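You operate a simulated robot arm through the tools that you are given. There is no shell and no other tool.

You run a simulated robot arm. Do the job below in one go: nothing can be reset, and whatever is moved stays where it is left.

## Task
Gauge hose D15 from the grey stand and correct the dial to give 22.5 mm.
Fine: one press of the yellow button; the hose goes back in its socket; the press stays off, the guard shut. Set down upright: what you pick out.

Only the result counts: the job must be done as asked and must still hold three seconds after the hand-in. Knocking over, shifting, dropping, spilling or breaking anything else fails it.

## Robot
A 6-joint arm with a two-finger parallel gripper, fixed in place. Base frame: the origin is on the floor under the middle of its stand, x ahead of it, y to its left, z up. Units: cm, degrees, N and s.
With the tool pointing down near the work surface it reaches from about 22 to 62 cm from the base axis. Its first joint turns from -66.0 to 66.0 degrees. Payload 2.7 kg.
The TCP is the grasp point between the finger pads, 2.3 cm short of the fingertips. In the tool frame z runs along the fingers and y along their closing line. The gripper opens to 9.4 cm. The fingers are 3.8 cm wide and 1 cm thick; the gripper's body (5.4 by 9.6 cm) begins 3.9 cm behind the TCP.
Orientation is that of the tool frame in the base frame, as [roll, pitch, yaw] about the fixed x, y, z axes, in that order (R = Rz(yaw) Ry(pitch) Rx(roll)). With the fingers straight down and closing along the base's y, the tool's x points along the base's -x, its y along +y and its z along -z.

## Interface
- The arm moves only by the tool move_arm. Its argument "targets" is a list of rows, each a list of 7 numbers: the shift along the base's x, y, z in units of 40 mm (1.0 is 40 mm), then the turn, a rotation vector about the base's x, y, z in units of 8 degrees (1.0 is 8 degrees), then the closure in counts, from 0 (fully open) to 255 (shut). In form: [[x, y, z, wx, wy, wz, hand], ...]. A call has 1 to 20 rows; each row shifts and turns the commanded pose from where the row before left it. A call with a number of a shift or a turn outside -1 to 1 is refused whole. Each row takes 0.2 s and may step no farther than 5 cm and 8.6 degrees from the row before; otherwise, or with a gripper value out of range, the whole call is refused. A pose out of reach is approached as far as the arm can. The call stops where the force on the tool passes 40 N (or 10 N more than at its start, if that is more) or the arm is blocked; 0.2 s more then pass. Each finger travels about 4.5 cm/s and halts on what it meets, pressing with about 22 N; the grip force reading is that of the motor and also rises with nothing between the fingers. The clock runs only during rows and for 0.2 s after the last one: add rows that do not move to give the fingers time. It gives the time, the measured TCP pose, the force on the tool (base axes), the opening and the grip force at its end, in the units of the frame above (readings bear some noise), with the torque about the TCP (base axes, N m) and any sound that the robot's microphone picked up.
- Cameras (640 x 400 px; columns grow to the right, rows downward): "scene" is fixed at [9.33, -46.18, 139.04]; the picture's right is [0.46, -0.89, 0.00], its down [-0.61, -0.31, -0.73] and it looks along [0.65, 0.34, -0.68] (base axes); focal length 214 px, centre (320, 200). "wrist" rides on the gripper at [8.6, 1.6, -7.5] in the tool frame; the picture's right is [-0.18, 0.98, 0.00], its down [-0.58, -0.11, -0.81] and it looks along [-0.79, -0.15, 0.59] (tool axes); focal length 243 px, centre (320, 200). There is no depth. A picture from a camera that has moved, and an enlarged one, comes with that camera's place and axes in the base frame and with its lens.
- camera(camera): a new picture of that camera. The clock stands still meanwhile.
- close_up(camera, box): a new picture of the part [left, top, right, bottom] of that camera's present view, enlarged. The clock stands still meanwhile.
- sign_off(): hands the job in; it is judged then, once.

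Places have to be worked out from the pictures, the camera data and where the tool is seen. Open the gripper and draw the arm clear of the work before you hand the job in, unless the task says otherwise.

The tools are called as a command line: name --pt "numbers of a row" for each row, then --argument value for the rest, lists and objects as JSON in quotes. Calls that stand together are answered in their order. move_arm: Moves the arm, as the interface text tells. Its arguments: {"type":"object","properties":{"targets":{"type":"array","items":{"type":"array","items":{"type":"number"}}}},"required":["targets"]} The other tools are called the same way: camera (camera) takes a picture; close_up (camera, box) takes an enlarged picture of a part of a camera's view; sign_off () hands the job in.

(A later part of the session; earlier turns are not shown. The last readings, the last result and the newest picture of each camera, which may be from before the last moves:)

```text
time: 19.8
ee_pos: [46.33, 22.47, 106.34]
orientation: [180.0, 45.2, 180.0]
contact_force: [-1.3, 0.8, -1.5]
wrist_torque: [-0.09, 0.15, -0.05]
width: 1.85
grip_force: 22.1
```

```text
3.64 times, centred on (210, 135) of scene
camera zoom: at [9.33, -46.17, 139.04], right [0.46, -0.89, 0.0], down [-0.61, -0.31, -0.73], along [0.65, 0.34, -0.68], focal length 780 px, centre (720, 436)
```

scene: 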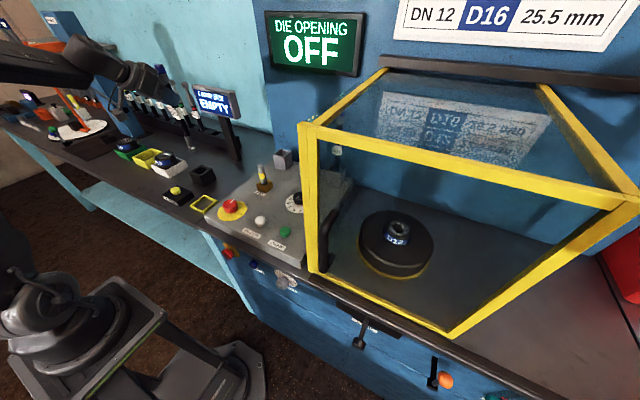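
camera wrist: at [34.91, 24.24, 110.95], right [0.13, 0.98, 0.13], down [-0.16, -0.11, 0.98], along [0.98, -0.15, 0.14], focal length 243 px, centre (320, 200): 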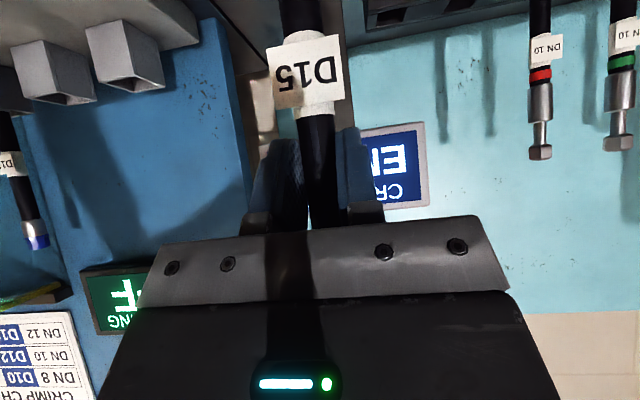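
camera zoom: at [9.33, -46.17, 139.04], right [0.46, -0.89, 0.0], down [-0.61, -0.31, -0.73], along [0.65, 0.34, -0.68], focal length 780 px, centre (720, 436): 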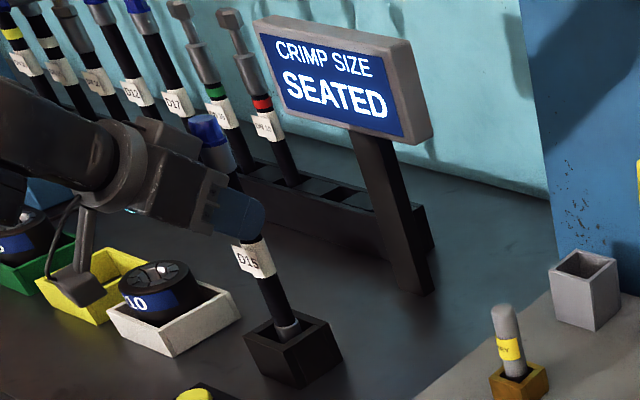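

The display now reads SEATED. I'll open the fingers and retreat straight back along -x, then check that the hose stands.

move_arm --pt "0 0 0 0 0 0 200" --pt "0 0 0 0 0 0 150" --pt "0 0 0 0 0 0 80" --pt "0 0 0 0 0 0 0" --pt "0 0 0 0 0 0 0" --pt "0 0 0 0 0 0 0"

close_up --camera "scene" --box '[180, 80, 240, 190]'

camera --camera "wrist"

```text
time: 21.2
ee_pos: [46.26, 22.49, 106.19]
orientation: [179.8, 45.2, 179.8]
contact_force: [0.0, 0.1, -0.1]
wrist_torque: [-0.05, -0.03, -0.02]
width: 9.39
grip_force: 0.1
```

```text
3.64 times, centred on (210, 135) of scene
camera zoom: at [9.33, -46.18, 139.04], right [0.46, -0.89, 0.0], down [-0.61, -0.31, -0.73], along [0.65, 0.34, -0.68], focal length 780 px, centre (720, 436)
```

zoom: 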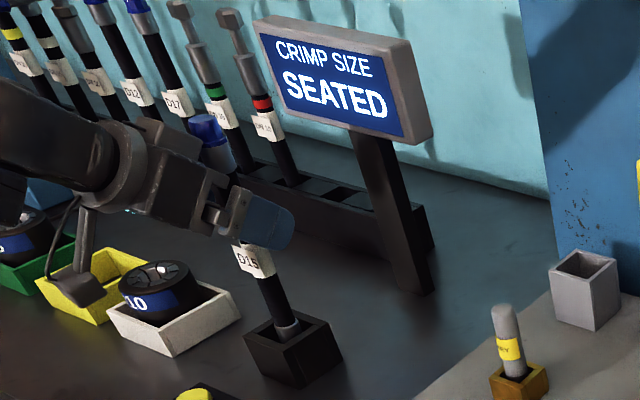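

```text
taken
camera wrist: at [34.85, 24.06, 105.29], right [0.13, 0.98, 0.13], down [-0.16, -0.11, 0.98], along [0.98, -0.15, 0.14], focal length 243 px, centre (320, 200)
```

wrist: 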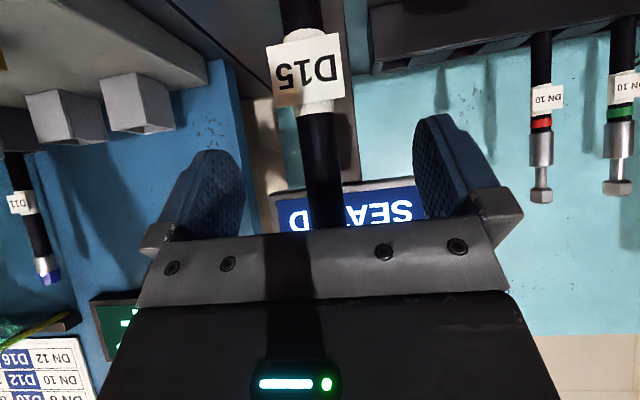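

The hose stands in the gauge, display still SEATED. I'll back away along -x, then rise.

move_arm --pt "-0.5 0 0 0 0 0 0" --pt "-0.7 0 0.2 0 0 0 0" --pt "-0.8 0 0.6 0 0 0 0" --pt "-0.6 0 0.8 0 0 0 0" --pt "0 0 0 0 0 0 0"

camera --camera "scene"

camera --camera "wrist"

close_up --camera "scene" --box '[160, 80, 240, 220]'

```text
time: 22.4
ee_pos: [35.69, 22.44, 112.51]
orientation: [-180.0, 45.0, -180.0]
contact_force: [-0.1, 0.3, 0.4]
wrist_torque: [0.01, -0.03, 0.03]
width: 9.42
grip_force: 0.0
```

```text
taken
```

scene: 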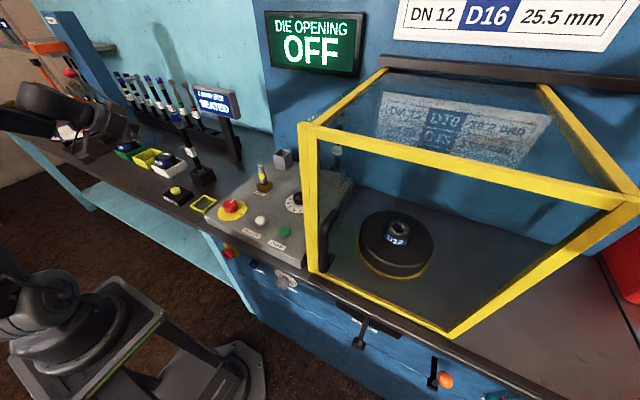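

```text
taken
camera wrist: at [24.25, 24.06, 111.5], right [0.13, 0.98, 0.13], down [-0.16, -0.11, 0.98], along [0.98, -0.15, 0.14], focal length 243 px, centre (320, 200)
```

wrist: 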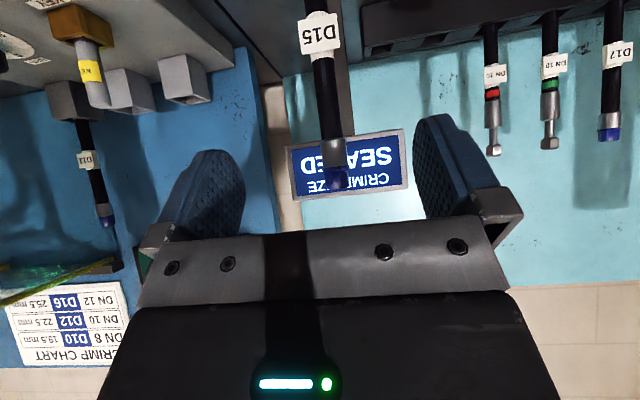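

```text
2.86 times, centred on (200, 150) of scene
camera zoom: at [9.33, -46.18, 139.04], right [0.46, -0.89, 0.0], down [-0.61, -0.31, -0.73], along [0.65, 0.34, -0.68], focal length 613 px, centre (663, 343)
```

zoom: 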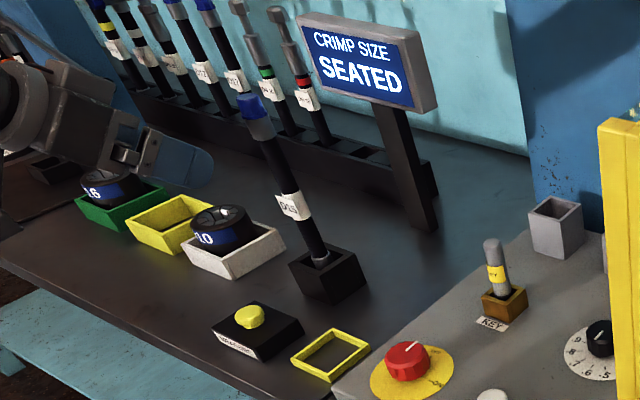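

The hose stands in the gauge and the display reads SEATED. Next, rotate the gripper to point straight down, close the fingers, and hover above the yellow MEASURE button to locate it precisely.

move_arm --pt "0.035 0.09 0 0 0.94 0 100" --pt "0.035 0.09 0 0 0.94 0 255" --pt "0.035 0.09 0 0 0.94 0 255" --pt "0.035 0.09 -0.1 0 0.94 0 255" --pt "0.035 0.09 -0.2 0 0.94 0 255" --pt "0.035 0.09 -0.3 0 0.94 0 255" --pt "0 0 0 0 0 0 255"

camera --camera "wrist"

close_up --camera "scene" --box '[130, 120, 230, 220]'

```text
time: 24.0
ee_pos: [36.63, 24.58, 110.03]
orientation: [179.9, 0.0, 180.0]
contact_force: [-0.1, 0.2, -0.3]
wrist_torque: [0.0, -0.02, 0.02]
width: 0.02
grip_force: 22.4
```

```text
taken
camera wrist: at [28.05, 26.2, 117.45], right [0.18, 0.98, 0.0], down [0.58, -0.11, 0.81], along [0.79, -0.15, -0.59], focal length 243 px, centre (320, 200)
```

wrist: 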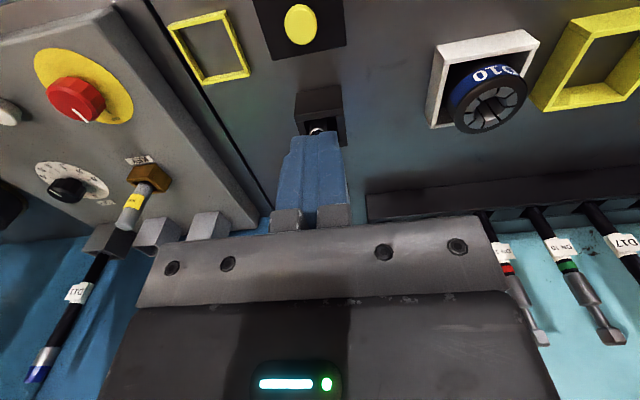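

```text
4.00 times, centred on (180, 170) of scene
camera zoom: at [9.33, -46.18, 139.04], right [0.46, -0.89, 0.0], down [-0.61, -0.31, -0.73], along [0.65, 0.34, -0.68], focal length 858 px, centre (880, 320)
```

zoom: 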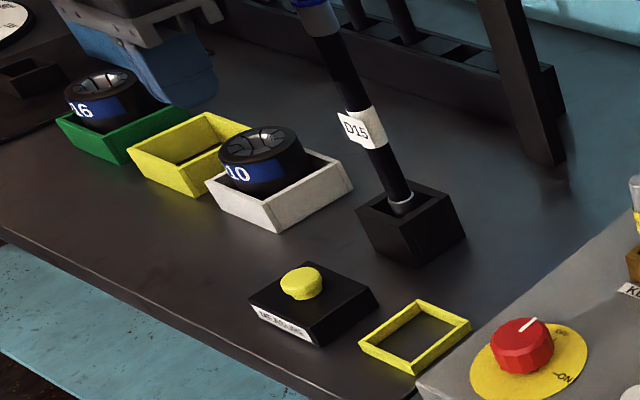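

The button centre triangulates to about (36.0, 22.9), top z≈91.5. I'll align the closed fingertips over it and descend to about 2 cm above.

move_arm --pt "-0.15 -0.42 0 0 0 0 255" --pt "0 0 -0.9 0 0 0 255" --pt "0 0 -0.9 0 0 0 255" --pt "0 0 -0.9 0 0 0 255" --pt "0 0 -0.7 0 0 0 255" --pt "0 0 0 0 0 0 255"

close_up --camera "scene" --box '[140, 150, 220, 230]'

camera --camera "wrist"

```text
time: 25.4
ee_pos: [36.36, 22.78, 96.26]
orientation: [179.9, 0.1, 180.0]
contact_force: [-0.5, 0.0, 0.6]
wrist_torque: [-0.01, 0.01, 0.01]
width: 0.01
grip_force: 22.1
```

```text
5.00 times, centred on (180, 190) of scene
camera zoom: at [9.33, -46.18, 139.04], right [0.46, -0.89, 0.0], down [-0.61, -0.31, -0.73], along [0.65, 0.34, -0.68], focal length 1072 px, centre (1020, 250)
```

zoom: 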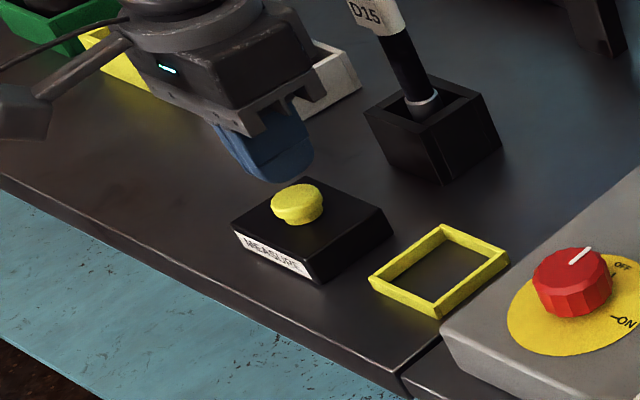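

```text
taken
camera wrist: at [27.67, 24.36, 103.69], right [0.18, 0.98, 0.0], down [0.58, -0.11, 0.81], along [0.79, -0.15, -0.59], focal length 243 px, centre (320, 200)
```

wrist: 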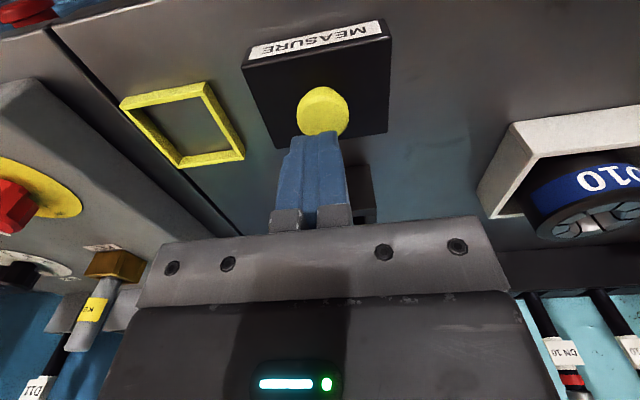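

Aligned in y; button at x≈35.9, so shift 0.4 cm back and descend to just above it.

move_arm --pt "-0.1 0.02 0 0 0 0 255" --pt "0 0 -0.25 0 0 0 255" --pt "0 0 -0.2 0 0 0 255" --pt "0 0 0 0 0 0 255"

close_up --camera "scene" --box '[160, 160, 210, 210]'

camera --camera "wrist"

```text
time: 26.4
ee_pos: [35.82, 22.98, 94.73]
orientation: [180.0, 0.0, 180.0]
contact_force: [0.2, 0.2, 0.2]
wrist_torque: [-0.03, 0.01, 0.01]
width: 0.0
grip_force: 22.0
```

```text
8.00 times, centred on (185, 185) of scene
camera zoom: at [9.33, -46.18, 139.04], right [0.46, -0.89, 0.0], down [-0.61, -0.31, -0.73], along [0.65, 0.34, -0.68], focal length 1716 px, centre (1400, 320)
```

zoom: 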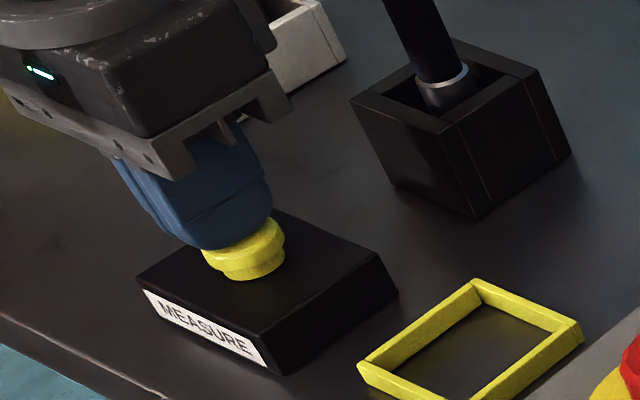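

```text
taken
camera wrist: at [27.11, 24.61, 102.05], right [0.18, 0.98, 0.0], down [0.58, -0.11, 0.81], along [0.79, -0.15, -0.59], focal length 243 px, centre (320, 200)
```

wrist: 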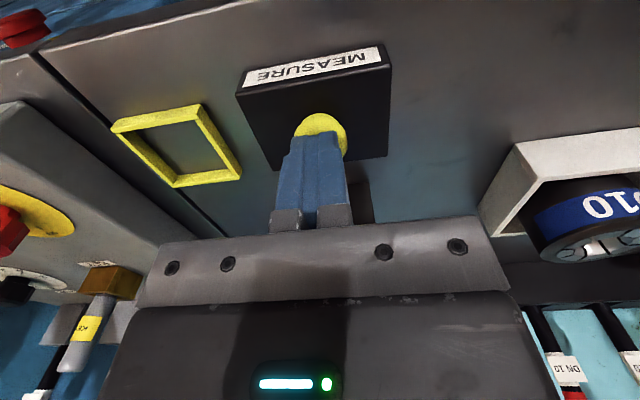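

The fingertips hover just above the button. Lower slowly by 0.8 cm and read force and display.

move_arm --pt "0 0 -0.1 0 0 0 255" --pt "0 0 -0.1 0 0 0 255" --pt "0 0 0 0 0 0 255"

close_up --camera "scene" --box '[160, 80, 250, 210]'

```text
time: 27.2
ee_pos: [35.85, 23.12, 93.95]
orientation: [179.9, 0.0, 180.0]
contact_force: [-1.5, -0.1, 5.2]
wrist_torque: [0.05, 0.02, -0.02]
width: 0.01
grip_force: 21.9
heard: click
```

```text
3.08 times, centred on (205, 145) of scene
camera zoom: at [9.32, -46.18, 139.04], right [0.46, -0.89, 0.0], down [-0.61, -0.31, -0.73], along [0.65, 0.34, -0.68], focal length 660 px, centre (674, 369)
```

zoom: 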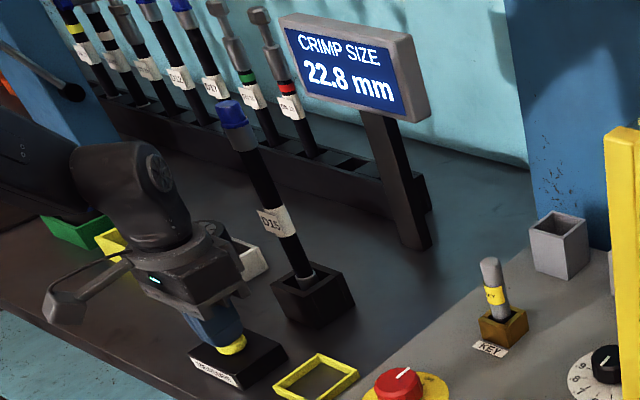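

A click was heard and the display reads 22.8 mm. I'll zoom to confirm the figure and the dial, then lift straight off the button.

close_up --camera "scene" --box '[195, 80, 235, 115]'

close_up --camera "scene" --box '[280, 180, 320, 225]'

move_arm --pt "0 0 0.5 0 0 0 255" --pt "0 0 1 0 0 0 255" --pt "0 0 1 0 0 0 255" --pt "0 0 1 0 0 0 255" --pt "0 0 1 0 0 0 255" --pt "0 0 0 0 0 0 255"

close_up --camera "scene" --box '[160, 80, 250, 210]'

camera --camera "wrist"

```text
11.43 times, centred on (215, 98) of scene
camera zoom: at [9.32, -46.18, 139.04], right [0.46, -0.89, 0.0], down [-0.61, -0.31, -0.73], along [0.65, 0.34, -0.68], focal length 2451 px, centre (1520, 1371)
```

zoom: 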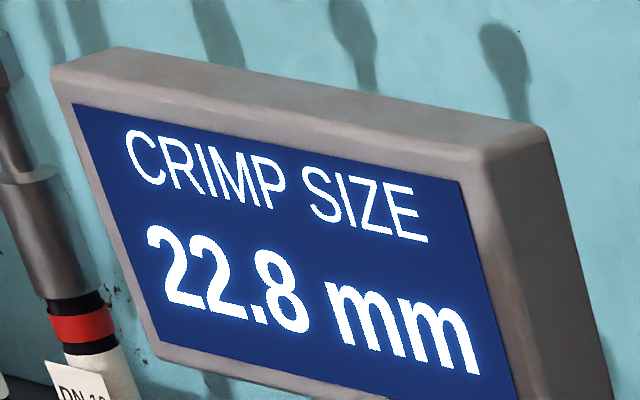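

```text
8.89 times, centred on (300, 202) of scene
camera zoom: at [9.32, -46.18, 139.04], right [0.46, -0.89, 0.0], down [-0.61, -0.31, -0.73], along [0.65, 0.34, -0.68], focal length 1906 px, centre (498, 178)
```

zoom: 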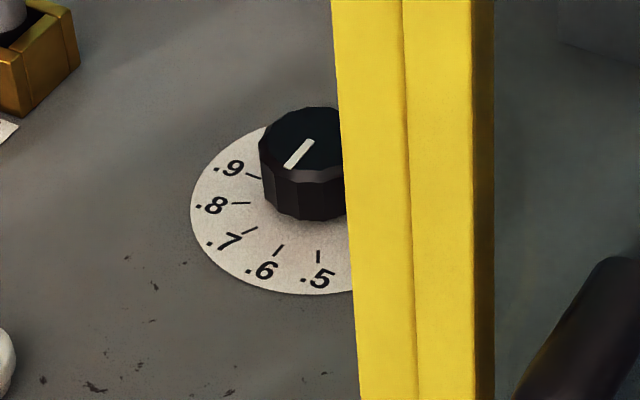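

```text
time: 28.6
ee_pos: [35.82, 23.08, 111.94]
orientation: [179.9, 0.0, -180.0]
contact_force: [0.1, -0.5, -0.2]
wrist_torque: [-0.01, 0.0, 0.05]
width: 0.0
grip_force: 22.4
```

```text
3.08 times, centred on (205, 145) of scene
camera zoom: at [9.33, -46.18, 139.04], right [0.46, -0.89, 0.0], down [-0.61, -0.31, -0.73], along [0.65, 0.34, -0.68], focal length 660 px, centre (674, 369)
```

zoom: 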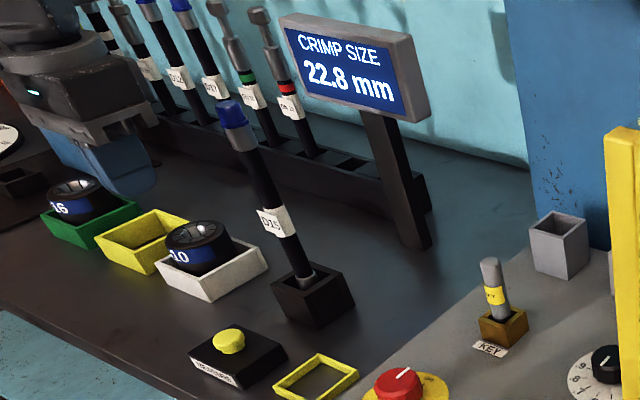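

```text
taken
camera wrist: at [27.2, 24.65, 119.31], right [0.18, 0.98, 0.0], down [0.58, -0.11, 0.81], along [0.79, -0.15, -0.59], focal length 243 px, centre (320, 200)
```

wrist: 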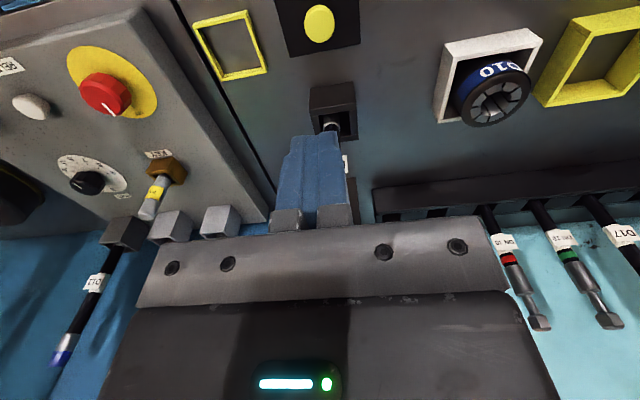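

22.8 mm is confirmed (0.3 mm over), and the reading stays. Now regrasp the hose: rotate the gripper to a 55° forward tilt behind the hose with fingers open and look.

move_arm --pt "-0.05 -0.02 0 0 -0.98 0 150" --pt "-0.05 -0.02 0 0 -0.98 0 50" --pt "-0.05 -0.02 -0.1 0 -0.98 0 0" --pt "-0.05 -0.02 -0.2 0 -0.98 0 0" --pt "-0.05 -0.02 -0.3 0 -0.98 0 0" --pt "-0.05 -0.02 -0.4 0 -0.98 0 0" --pt "0 -0.02 -0.4 0 -0.98 0 0" --pt "0 0 0 0 0 0 0"

camera --camera "wrist"

close_up --camera "scene" --box '[140, 80, 240, 200]'

```text
time: 30.4
ee_pos: [34.68, 22.48, 106.29]
orientation: [-180.0, 54.9, -180.0]
contact_force: [0.8, -0.3, -0.2]
wrist_torque: [-0.01, 0.01, -0.01]
width: 9.38
grip_force: 0.1
```

```text
taken
camera wrist: at [23.4, 24.09, 103.43], right [0.11, 0.98, 0.15], down [-0.32, -0.11, 0.94], along [0.94, -0.15, 0.31], focal length 243 px, centre (320, 200)
```

wrist: 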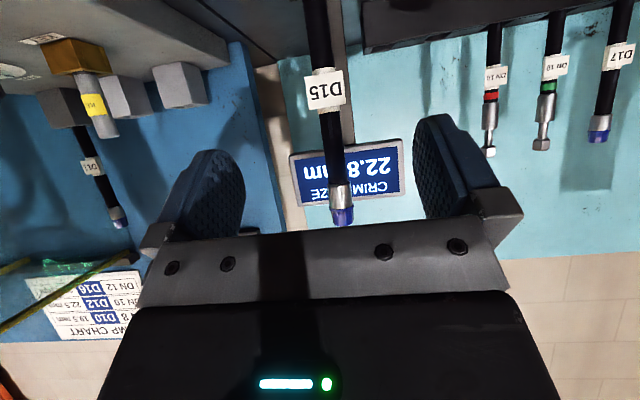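

```text
3.33 times, centred on (190, 140) of scene
camera zoom: at [9.33, -46.18, 139.04], right [0.46, -0.89, 0.0], down [-0.61, -0.31, -0.73], along [0.65, 0.34, -0.68], focal length 715 px, centre (753, 400)
```

zoom: 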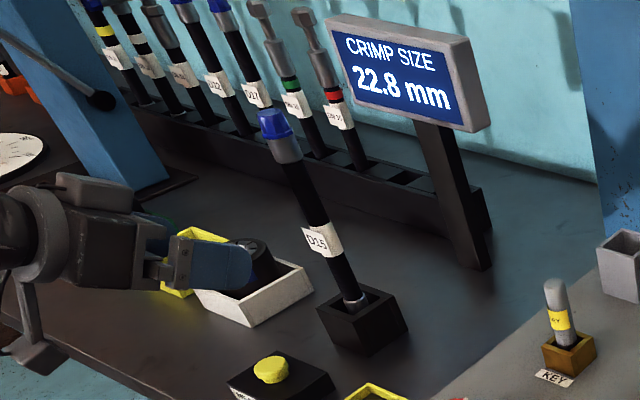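

The hose is at y≈22.3, x≈46.5 at grip height; I'm aligned to within 0.2 cm. Move forward around it.

move_arm --pt "1 -0.02 0 0 0 0 0" --pt "1 -0.02 0 0 0 0 0" --pt "0.6 0 0 0 0 0 0" --pt "0 0 0 0 0 0 0"

camera --camera "wrist"

close_up --camera "scene" --box '[150, 90, 230, 190]'

```text
time: 31.4
ee_pos: [44.66, 22.54, 106.38]
orientation: [179.8, 54.9, 179.9]
contact_force: [-0.3, 0.4, 0.1]
wrist_torque: [-0.02, 0.02, 0.01]
width: 9.41
grip_force: 0.1
```

```text
taken
camera wrist: at [33.56, 24.19, 103.46], right [0.11, 0.98, 0.15], down [-0.32, -0.11, 0.94], along [0.94, -0.15, 0.31], focal length 243 px, centre (320, 200)
```

wrist: 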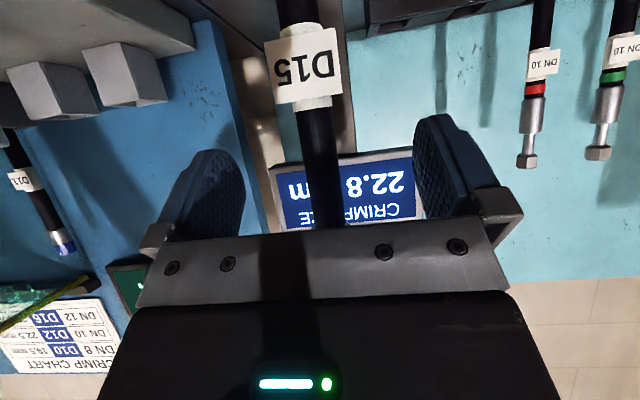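

```text
4.00 times, centred on (190, 140) of scene
camera zoom: at [9.33, -46.18, 139.04], right [0.46, -0.89, 0.0], down [-0.61, -0.31, -0.73], along [0.65, 0.34, -0.68], focal length 858 px, centre (840, 440)
```

zoom: 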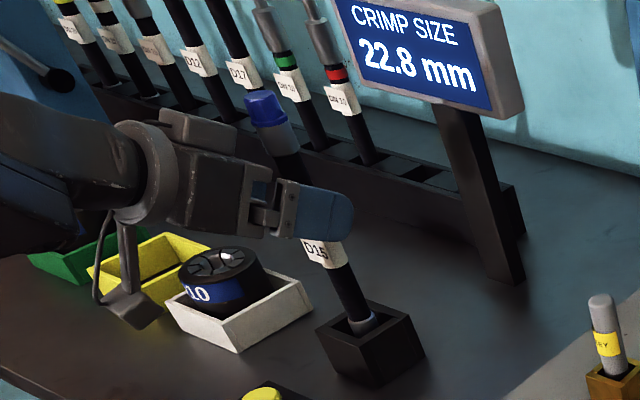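

I'll measure the hose's apparent width in a zoom to judge how much farther forward to go.

close_up --camera "wrist" --box '[240, 80, 420, 240]'

```text
2.50 times, centred on (330, 160) of wrist
camera zoom: at [33.56, 24.19, 103.46], right [0.11, 0.98, 0.15], down [-0.32, -0.11, 0.94], along [0.94, -0.15, 0.31], focal length 606 px, centre (295, 300)
```

zoom: 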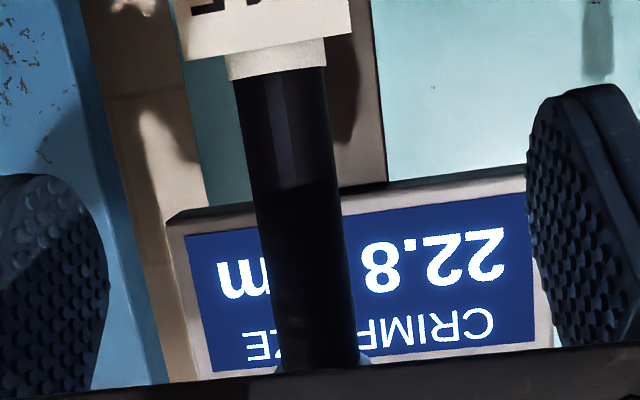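

Let me zoom further to measure the hose edges accurately.

close_up --camera "wrist" --box '[290, 150, 350, 190]'

close_up --camera "scene" --box '[170, 110, 220, 190]'

```text
10.00 times, centred on (320, 170) of wrist
camera zoom: at [33.56, 24.19, 103.46], right [0.11, 0.98, 0.15], down [-0.32, -0.11, 0.94], along [0.94, -0.15, 0.31], focal length 2426 px, centre (320, 500)
```

zoom: 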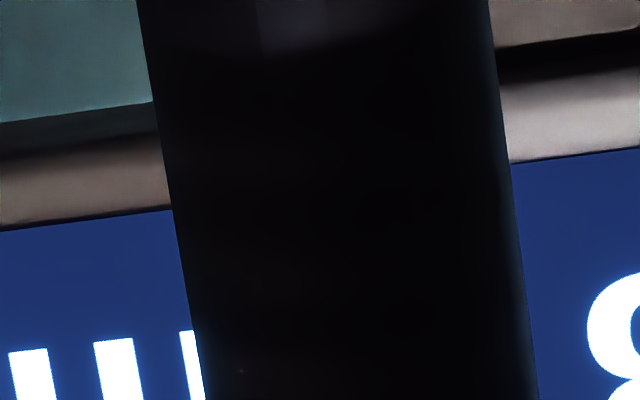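

```text
5.00 times, centred on (195, 150) of scene
camera zoom: at [9.33, -46.18, 139.04], right [0.46, -0.89, 0.0], down [-0.61, -0.31, -0.73], along [0.65, 0.34, -0.68], focal length 1072 px, centre (945, 450)
```

zoom: 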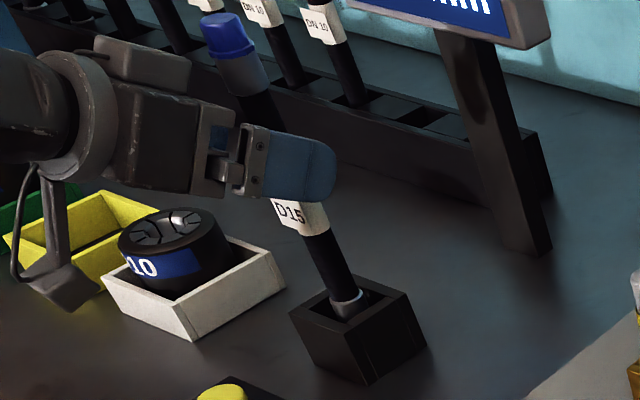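

The hose measures 13.25 cm deep from the camera → axis at x≈46.5, y≈22.5. Move 1.8 cm forward and close.

move_arm --pt "0.25 0 0 0 0 0 0" --pt "0.2 0 0 0 0 0 0" --pt "0 0 0 0 0 0 120" --pt "0 0 0 0 0 0 180" --pt "0 0 0 0 0 0 255" --pt "0 0 0 0 0 0 255" --pt "0 0 0 0 0 0 255" --pt "0 0 0 0 0 0 255" --pt "0 0 0 0 0 0 255"

camera --camera "wrist"

close_up --camera "scene" --box '[170, 110, 220, 190]'

```text
time: 33.4
ee_pos: [46.51, 22.53, 106.45]
orientation: [179.8, 54.9, 179.9]
contact_force: [0.2, 1.1, 0.6]
wrist_torque: [0.22, -0.07, 0.03]
width: 1.84
grip_force: 21.8
```

```text
taken
camera wrist: at [35.42, 24.08, 103.46], right [0.11, 0.98, 0.15], down [-0.32, -0.11, 0.94], along [0.94, -0.15, 0.31], focal length 243 px, centre (320, 200)
```

wrist: 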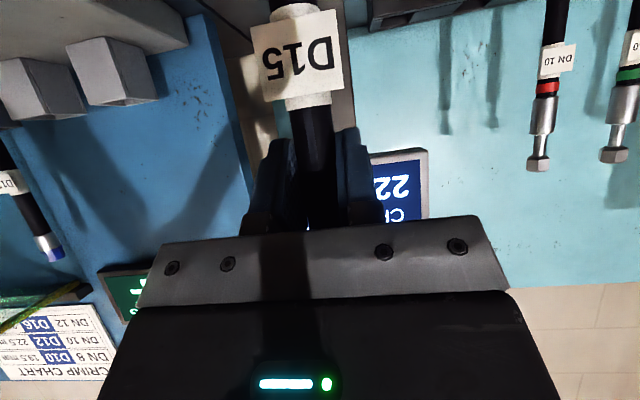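

```text
5.00 times, centred on (195, 150) of scene
camera zoom: at [9.33, -46.18, 139.04], right [0.46, -0.89, 0.0], down [-0.61, -0.31, -0.73], along [0.65, 0.34, -0.68], focal length 1072 px, centre (945, 450)
```

zoom: 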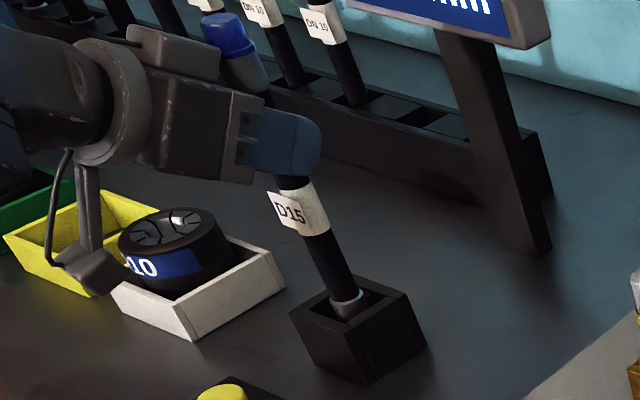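

Gripped again (1.84 cm, 21.8 N). Lift straight up 13 cm out of the gauge.

move_arm --pt "0 0 0.2 0 0 0 255" --pt "0 0 0.4 0 0 0 255" --pt "0 0 0.5 0 0 0 255" --pt "0 0 0.5 0 0 0 255" --pt "0 0 0.6 0 0 0 255" --pt "0 0 0.6 0 0 0 255" --pt "0 0 0.45 0 0 0 255" --pt "0 0 0 0 0 0 255"

close_up --camera "scene" --box '[150, 70, 250, 200]'

camera --camera "wrist"

```text
time: 35.2
ee_pos: [46.9, 22.51, 119.4]
orientation: [179.9, 54.9, 180.0]
contact_force: [1.2, 0.4, -4.2]
wrist_torque: [0.08, 0.0, -0.02]
width: 1.86
grip_force: 22.1
```

```text
3.08 times, centred on (200, 135) of scene
camera zoom: at [9.34, -46.17, 139.04], right [0.46, -0.89, 0.0], down [-0.61, -0.31, -0.73], along [0.65, 0.34, -0.68], focal length 660 px, centre (689, 400)
```

zoom: 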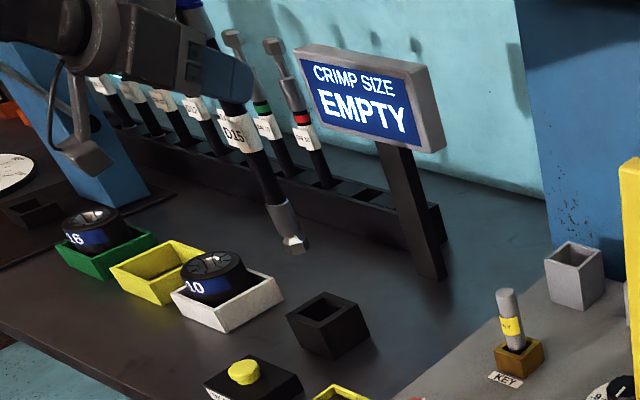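

```text
taken
camera wrist: at [35.76, 24.03, 116.48], right [0.11, 0.98, 0.15], down [-0.32, -0.11, 0.94], along [0.94, -0.15, 0.31], focal length 243 px, centre (320, 200)
```

wrist: 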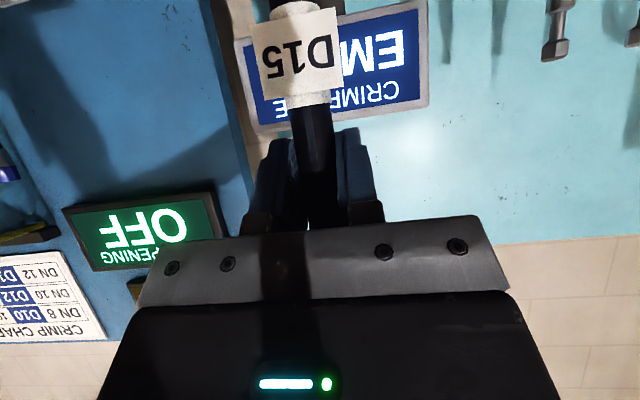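

The hose is out (display EMPTY). I'll zoom to check its lean and where its nut hangs relative to the TCP.

close_up --camera "scene" --box '[180, 120, 210, 160]'

close_up --camera "scene" --box '[268, 140, 308, 180]'

close_up --camera "wrist" --box '[240, 80, 420, 240]'

```text
10.00 times, centred on (195, 140) of scene
camera zoom: at [9.34, -46.17, 139.04], right [0.46, -0.89, 0.0], down [-0.61, -0.31, -0.73], along [0.65, 0.34, -0.68], focal length 2145 px, centre (1570, 800)
```

zoom: 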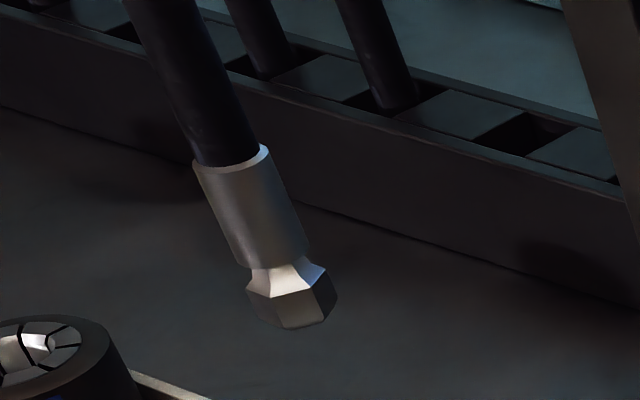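

```text
10.00 times, centred on (288, 160) of scene
camera zoom: at [9.34, -46.17, 139.04], right [0.46, -0.89, 0.0], down [-0.61, -0.31, -0.73], along [0.65, 0.34, -0.68], focal length 2145 px, centre (640, 600)
```

zoom: 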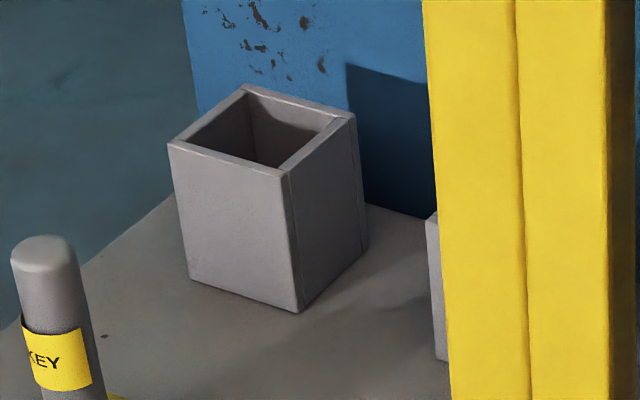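

```text
2.50 times, centred on (330, 160) of wrist
camera zoom: at [35.76, 24.03, 116.48], right [0.11, 0.98, 0.15], down [-0.32, -0.11, 0.94], along [0.94, -0.15, 0.31], focal length 606 px, centre (295, 300)
```

zoom: 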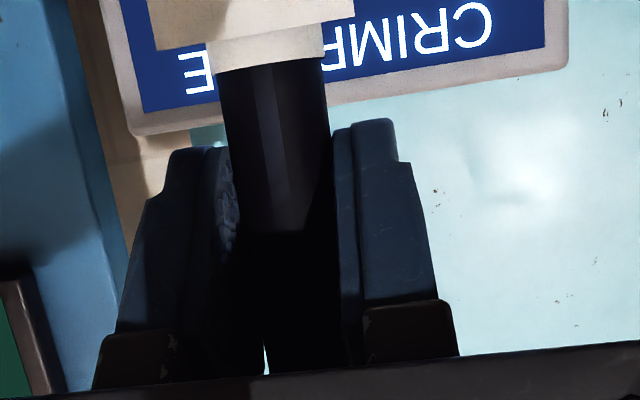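

The hose hangs nearly vertical, nut about under the TCP. The return target is TCP ≈ (64.2, -1.65); carrying it back along the same diagonal at this height.

move_arm --pt "0.2 -0.35 0 0 0 0 255" --pt "0.35 -0.5 0 0 0 0 255" --pt "0.35 -0.5 0 0 0 0 255" --pt "0.35 -0.5 0 0 0 0 255" --pt "0.35 -0.55 0 0 0 0 255" --pt "0.36 -0.55 0 0 0 0 255" --pt "0.37 -0.55 0 0 0 0 255" --pt "0.38 -0.55 0 0 0 0 255" --pt "0.4 -0.55 0 0 0 0 255" --pt "0.4 -0.55 0 0 0 0 255" --pt "0.4 -0.5 0 0 0 0 255" --pt "0.4 -0.4 0 0 0 0 255" --pt "0 0 0 0 0 0 255"

close_up --camera "scene" --box '[240, 100, 320, 190]'

close_up --camera "scene" --box '[270, 130, 300, 170]'

```text
time: 38.0
ee_pos: [63.8, -1.79, 119.59]
orientation: [179.9, 54.9, 180.0]
contact_force: [-0.4, -0.8, -3.6]
wrist_torque: [-0.1, 0.02, 0.0]
width: 1.83
grip_force: 21.7
```

```text
4.44 times, centred on (280, 145) of scene
camera zoom: at [9.34, -46.18, 139.04], right [0.46, -0.89, 0.0], down [-0.61, -0.31, -0.73], along [0.65, 0.34, -0.68], focal length 953 px, centre (498, 444)
```

zoom: 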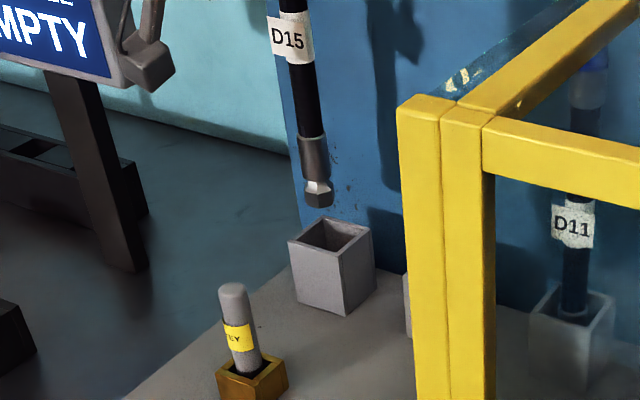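

```text
10.00 times, centred on (285, 150) of scene
camera zoom: at [9.34, -46.18, 139.04], right [0.46, -0.89, 0.0], down [-0.61, -0.31, -0.73], along [0.65, 0.34, -0.68], focal length 2145 px, centre (670, 700)
```

zoom: 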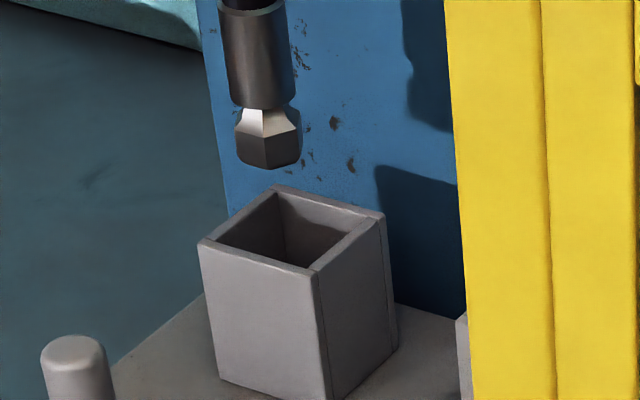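

The nut is about 3.3 cm above the socket rim; alignment estimate says shift +0.4 cm in x and -0.1 cm in y. Shift and lower 2.2 cm, then re-check.

move_arm --pt "0.1 -0.025 0 0 0 0 255" --pt "0 0 -0.3 0 0 0 255" --pt "0 0 -0.25 0 0 0 255" --pt "0 0 0 0 0 0 255"

close_up --camera "scene" --box '[270, 130, 300, 170]'

```text
time: 39.0
ee_pos: [64.3, -1.9, 117.21]
orientation: [179.9, 54.9, 179.9]
contact_force: [0.7, -0.4, -3.3]
wrist_torque: [0.04, 0.03, -0.01]
width: 1.83
grip_force: 21.9
```

```text
10.00 times, centred on (285, 150) of scene
camera zoom: at [9.34, -46.18, 139.04], right [0.46, -0.89, 0.0], down [-0.61, -0.31, -0.73], along [0.65, 0.34, -0.68], focal length 2145 px, centre (670, 700)
```

zoom: 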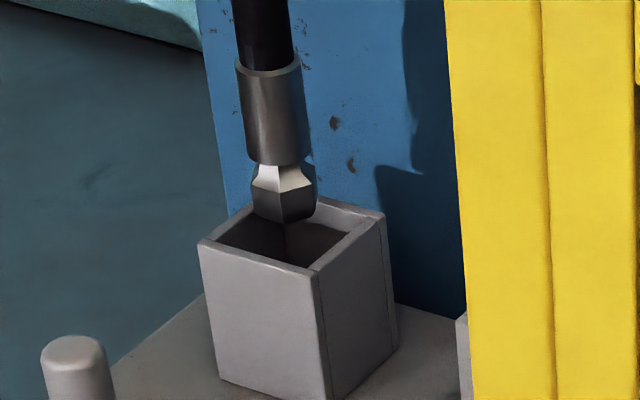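

Nearly centred over the opening. Lower 0.9 cm more and check for contact.

move_arm --pt "0.03 0 -0.1 0 0 0 255" --pt "0 0 -0.12 0 0 0 255" --pt "0 0 0 0 0 0 255"

close_up --camera "scene" --box '[275, 140, 300, 170]'

```text
time: 39.8
ee_pos: [64.42, -1.85, 116.18]
orientation: [179.8, 54.8, 179.9]
contact_force: [-0.7, -0.9, -3.8]
wrist_torque: [-0.07, -0.01, 0.01]
width: 1.84
grip_force: 22.0
```

```text
13.33 times, centred on (288, 155) of scene
camera zoom: at [9.34, -46.18, 139.04], right [0.46, -0.89, 0.0], down [-0.61, -0.31, -0.73], along [0.65, 0.34, -0.68], focal length 2860 px, centre (753, 800)
```

zoom: 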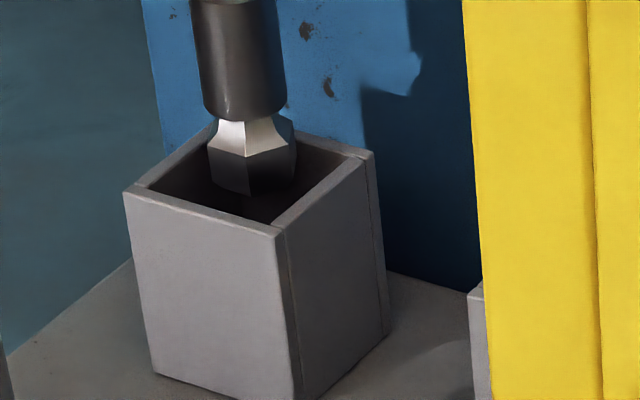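

Well centred and no contact. Lower another 1.2 cm to enter the socket.

move_arm --pt "0 0 -0.1 0 0 0 255" --pt "0 0 -0.1 0 0 0 255" --pt "0 0 -0.1 0 0 0 255" --pt "0 0 0 0 0 0 255"

close_up --camera "scene" --box '[275, 140, 300, 170]'

```text
time: 40.8
ee_pos: [64.38, -2.01, 114.97]
orientation: [179.9, 54.8, 180.0]
contact_force: [-0.1, 1.2, -4.3]
wrist_torque: [0.08, 0.02, 0.03]
width: 1.84
grip_force: 21.9
```

```text
13.33 times, centred on (288, 155) of scene
camera zoom: at [9.34, -46.18, 139.04], right [0.46, -0.89, 0.0], down [-0.61, -0.31, -0.73], along [0.65, 0.34, -0.68], focal length 2860 px, centre (753, 800)
```

zoom: 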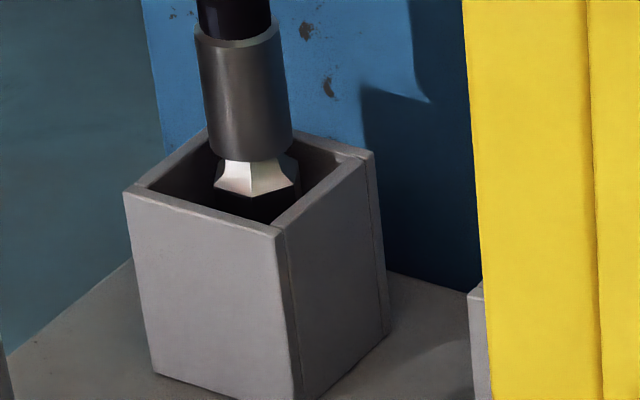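

The nut is inside the socket. Lower 4.2 cm further, then fine steps to the floor.

move_arm --pt "0 0 -0.2 0 0 0 255" --pt "0 0 -0.2 0 0 0 255" --pt "0 0 -0.2 0 0 0 255" --pt "0 0 -0.2 0 0 0 255" --pt "0 0 -0.15 0 0 0 255" --pt "0 0 -0.1 0 0 0 255" --pt "0 0 0 0 0 0 255"

close_up --camera "scene" --box '[250, 80, 320, 180]'

```text
time: 42.4
ee_pos: [64.48, -2.14, 110.97]
orientation: [180.0, 54.9, 179.9]
contact_force: [-0.2, -0.3, -3.0]
wrist_torque: [-0.09, 0.01, -0.04]
width: 1.83
grip_force: 21.6
```

```text
4.00 times, centred on (285, 130) of scene
camera zoom: at [9.34, -46.18, 139.04], right [0.46, -0.89, 0.0], down [-0.61, -0.31, -0.73], along [0.65, 0.34, -0.68], focal length 858 px, centre (460, 480)
```

zoom: 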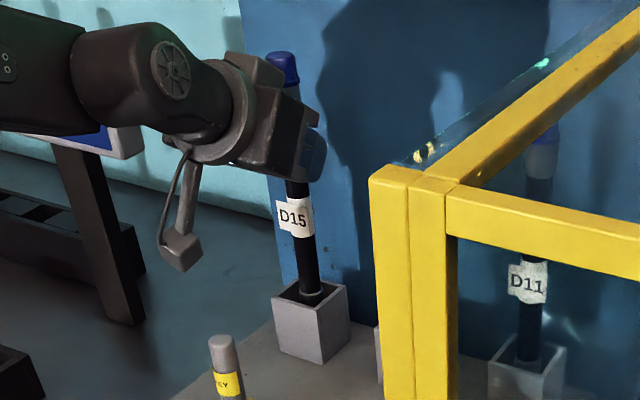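

Still hanging freely; continue in fine steps to the socket floor.

move_arm --pt "0 0 -0.06 0 0 0 255" --pt "0 0 -0.06 0 0 0 255" --pt "0 0 -0.05 0 0 0 255" --pt "0 0 0 0 0 0 255"

```text
time: 43.4
ee_pos: [64.54, -1.97, 110.62]
orientation: [179.9, 55.5, -180.0]
contact_force: [-1.1, 2.7, 21.4]
wrist_torque: [0.42, 0.14, 0.11]
width: 1.84
grip_force: 22.1
```

Contact: about 21 N up at TCP z≈110.6, slightly higher than I expected. I'll relieve the pressure a little and look closely at the socket.

move_arm --pt "0 0 0.07 0 0 0 255" --pt "0 0 0 0 0 0 255"

close_up --camera "scene" --box '[270, 130, 305, 170]'

camera --camera "wrist"

```text
time: 44.0
ee_pos: [64.48, -2.06, 110.6]
orientation: [-180.0, 55.1, 180.0]
contact_force: [3.1, -1.0, 15.4]
wrist_torque: [-0.27, -0.46, -0.08]
width: 1.84
grip_force: 22.0
```

```text
10.00 times, centred on (288, 150) of scene
camera zoom: at [9.31, -46.18, 139.04], right [0.46, -0.89, 0.0], down [-0.61, -0.31, -0.73], along [0.65, 0.34, -0.68], focal length 2145 px, centre (645, 700)
```

zoom: 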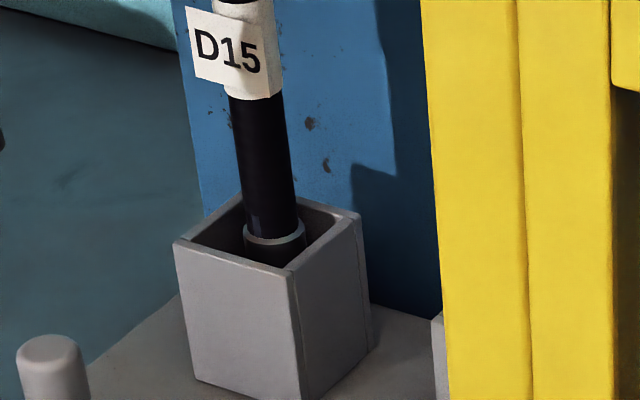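

```text
taken
camera wrist: at [53.35, -0.45, 107.71], right [0.1, 0.98, 0.15], down [-0.33, -0.11, 0.94], along [0.94, -0.15, 0.31], focal length 243 px, centre (320, 200)
```

wrist: 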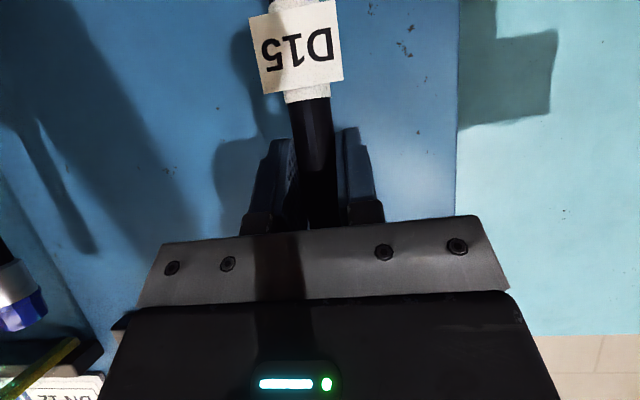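

The label height (z≈105.0) matches its original height, so the hose is on the socket floor. I'll relieve the remaining downward force before releasing.

move_arm --pt "0 0 0.04 0 0 0 255" --pt "0 0 0.02 0 0 0 255" --pt "0 0 0 0 0 0 255"

```text
time: 44.8
ee_pos: [64.47, -1.97, 110.68]
orientation: [180.0, 54.7, -180.0]
contact_force: [2.3, -4.2, 4.6]
wrist_torque: [-0.55, -0.38, 0.03]
width: 1.86
grip_force: 22.1
```

Force is nearly relieved. A hair more up, then open the fingers.

move_arm --pt "0 0 0.02 0 0 0 255" --pt "0 0 0 0 0 0 220" --pt "0 0 0 0 0 0 180" --pt "0 0 0 0 0 0 120" --pt "0 0 0 0 0 0 50" --pt "0 0 0 0 0 0 0" --pt "0 0 0 0 0 0 0"

close_up --camera "scene" --box '[260, 90, 310, 180]'

camera --camera "wrist"

```text
time: 46.4
ee_pos: [64.55, -2.16, 111.01]
orientation: [179.9, 55.0, 179.9]
contact_force: [-0.3, 0.4, 0.6]
wrist_torque: [0.02, -0.01, 0.0]
width: 9.41
grip_force: 0.0
```

```text
4.44 times, centred on (285, 135) of scene
camera zoom: at [9.33, -46.18, 139.04], right [0.46, -0.89, 0.0], down [-0.61, -0.31, -0.73], along [0.65, 0.34, -0.68], focal length 953 px, centre (476, 489)
```

zoom: 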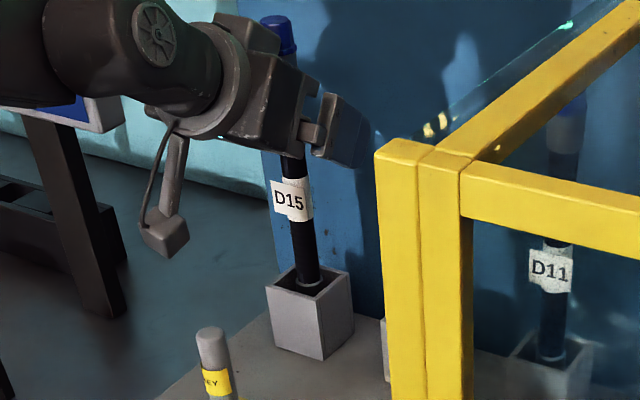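

```text
taken
camera wrist: at [53.41, -0.42, 107.97], right [0.11, 0.98, 0.15], down [-0.32, -0.11, 0.94], along [0.94, -0.15, 0.31], focal length 243 px, centre (320, 200)
```

wrist: 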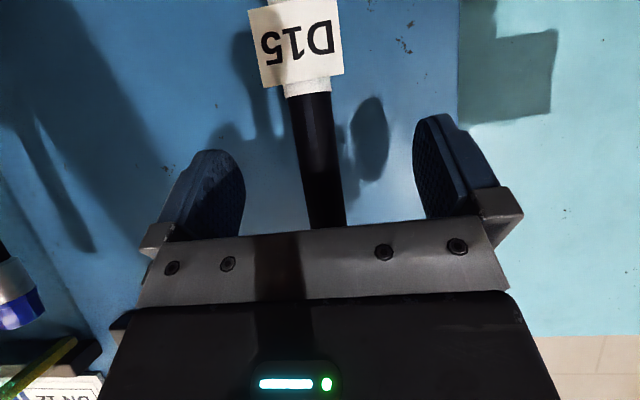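

The hose stands in its socket, released. Back off along -x, then turn the gripper vertical near the dial for a close look.

move_arm --pt "-0.5 0 0 0 0 0 0" --pt "-0.9 0 0 0 0 0 0" --pt "-1 0 0.1 0 0 0 0" --pt "-1 -0.2 0.2 0 0 0 0" --pt "-0.3 -0.4 0.2 0 0.98 0 0" --pt "-0.3 -0.4 0 0 0.98 0 0" --pt "-0.3 -0.4 0 0 0.98 0 0" --pt "-0.2 -0.4 0 0 0.98 0 0" --pt "-0.2 -0.4 0 0 0.98 0 0" --pt "-0.1 -0.4 0 0 0.98 0 0" --pt "0 -0.4 0 0 0.98 0 0" --pt "0 0 0 0 0 0 0"

camera --camera "wrist"

camera --camera "scene"

close_up --camera "scene" --box '[260, 90, 310, 180]'

```text
time: 49.0
ee_pos: [49.43, -14.09, 112.71]
orientation: [180.0, -0.1, 180.0]
contact_force: [0.7, -0.5, -0.6]
wrist_torque: [0.0, 0.0, 0.01]
width: 9.41
grip_force: 0.0
out of reach, approached as far as the arm can: row 2, 3
```

```text
taken
camera wrist: at [40.83, -12.43, 120.04], right [0.18, 0.98, 0.0], down [0.58, -0.11, 0.81], along [0.79, -0.15, -0.59], focal length 243 px, centre (320, 200)
```

wrist: 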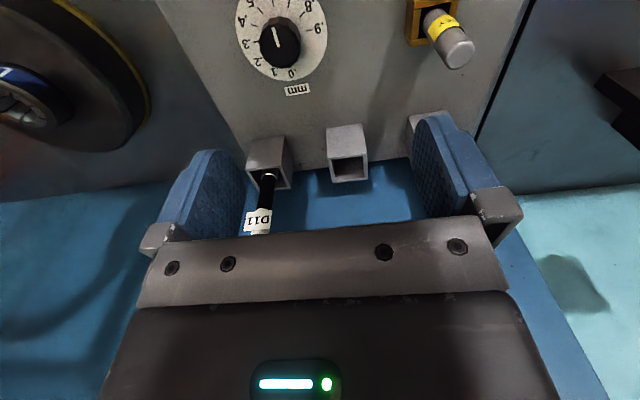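

```text
taken
```

scene: 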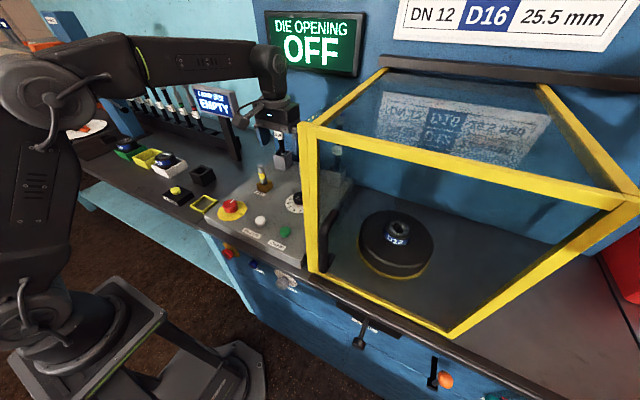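

```text
4.44 times, centred on (285, 135) of scene
camera zoom: at [9.33, -46.18, 139.04], right [0.46, -0.89, 0.0], down [-0.61, -0.31, -0.73], along [0.65, 0.34, -0.68], focal length 953 px, centre (476, 489)
```

zoom: 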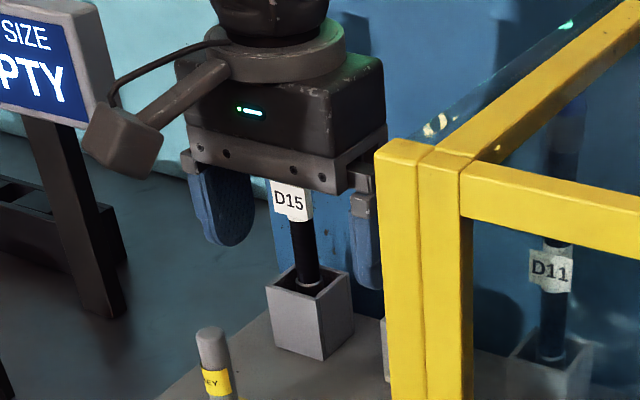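

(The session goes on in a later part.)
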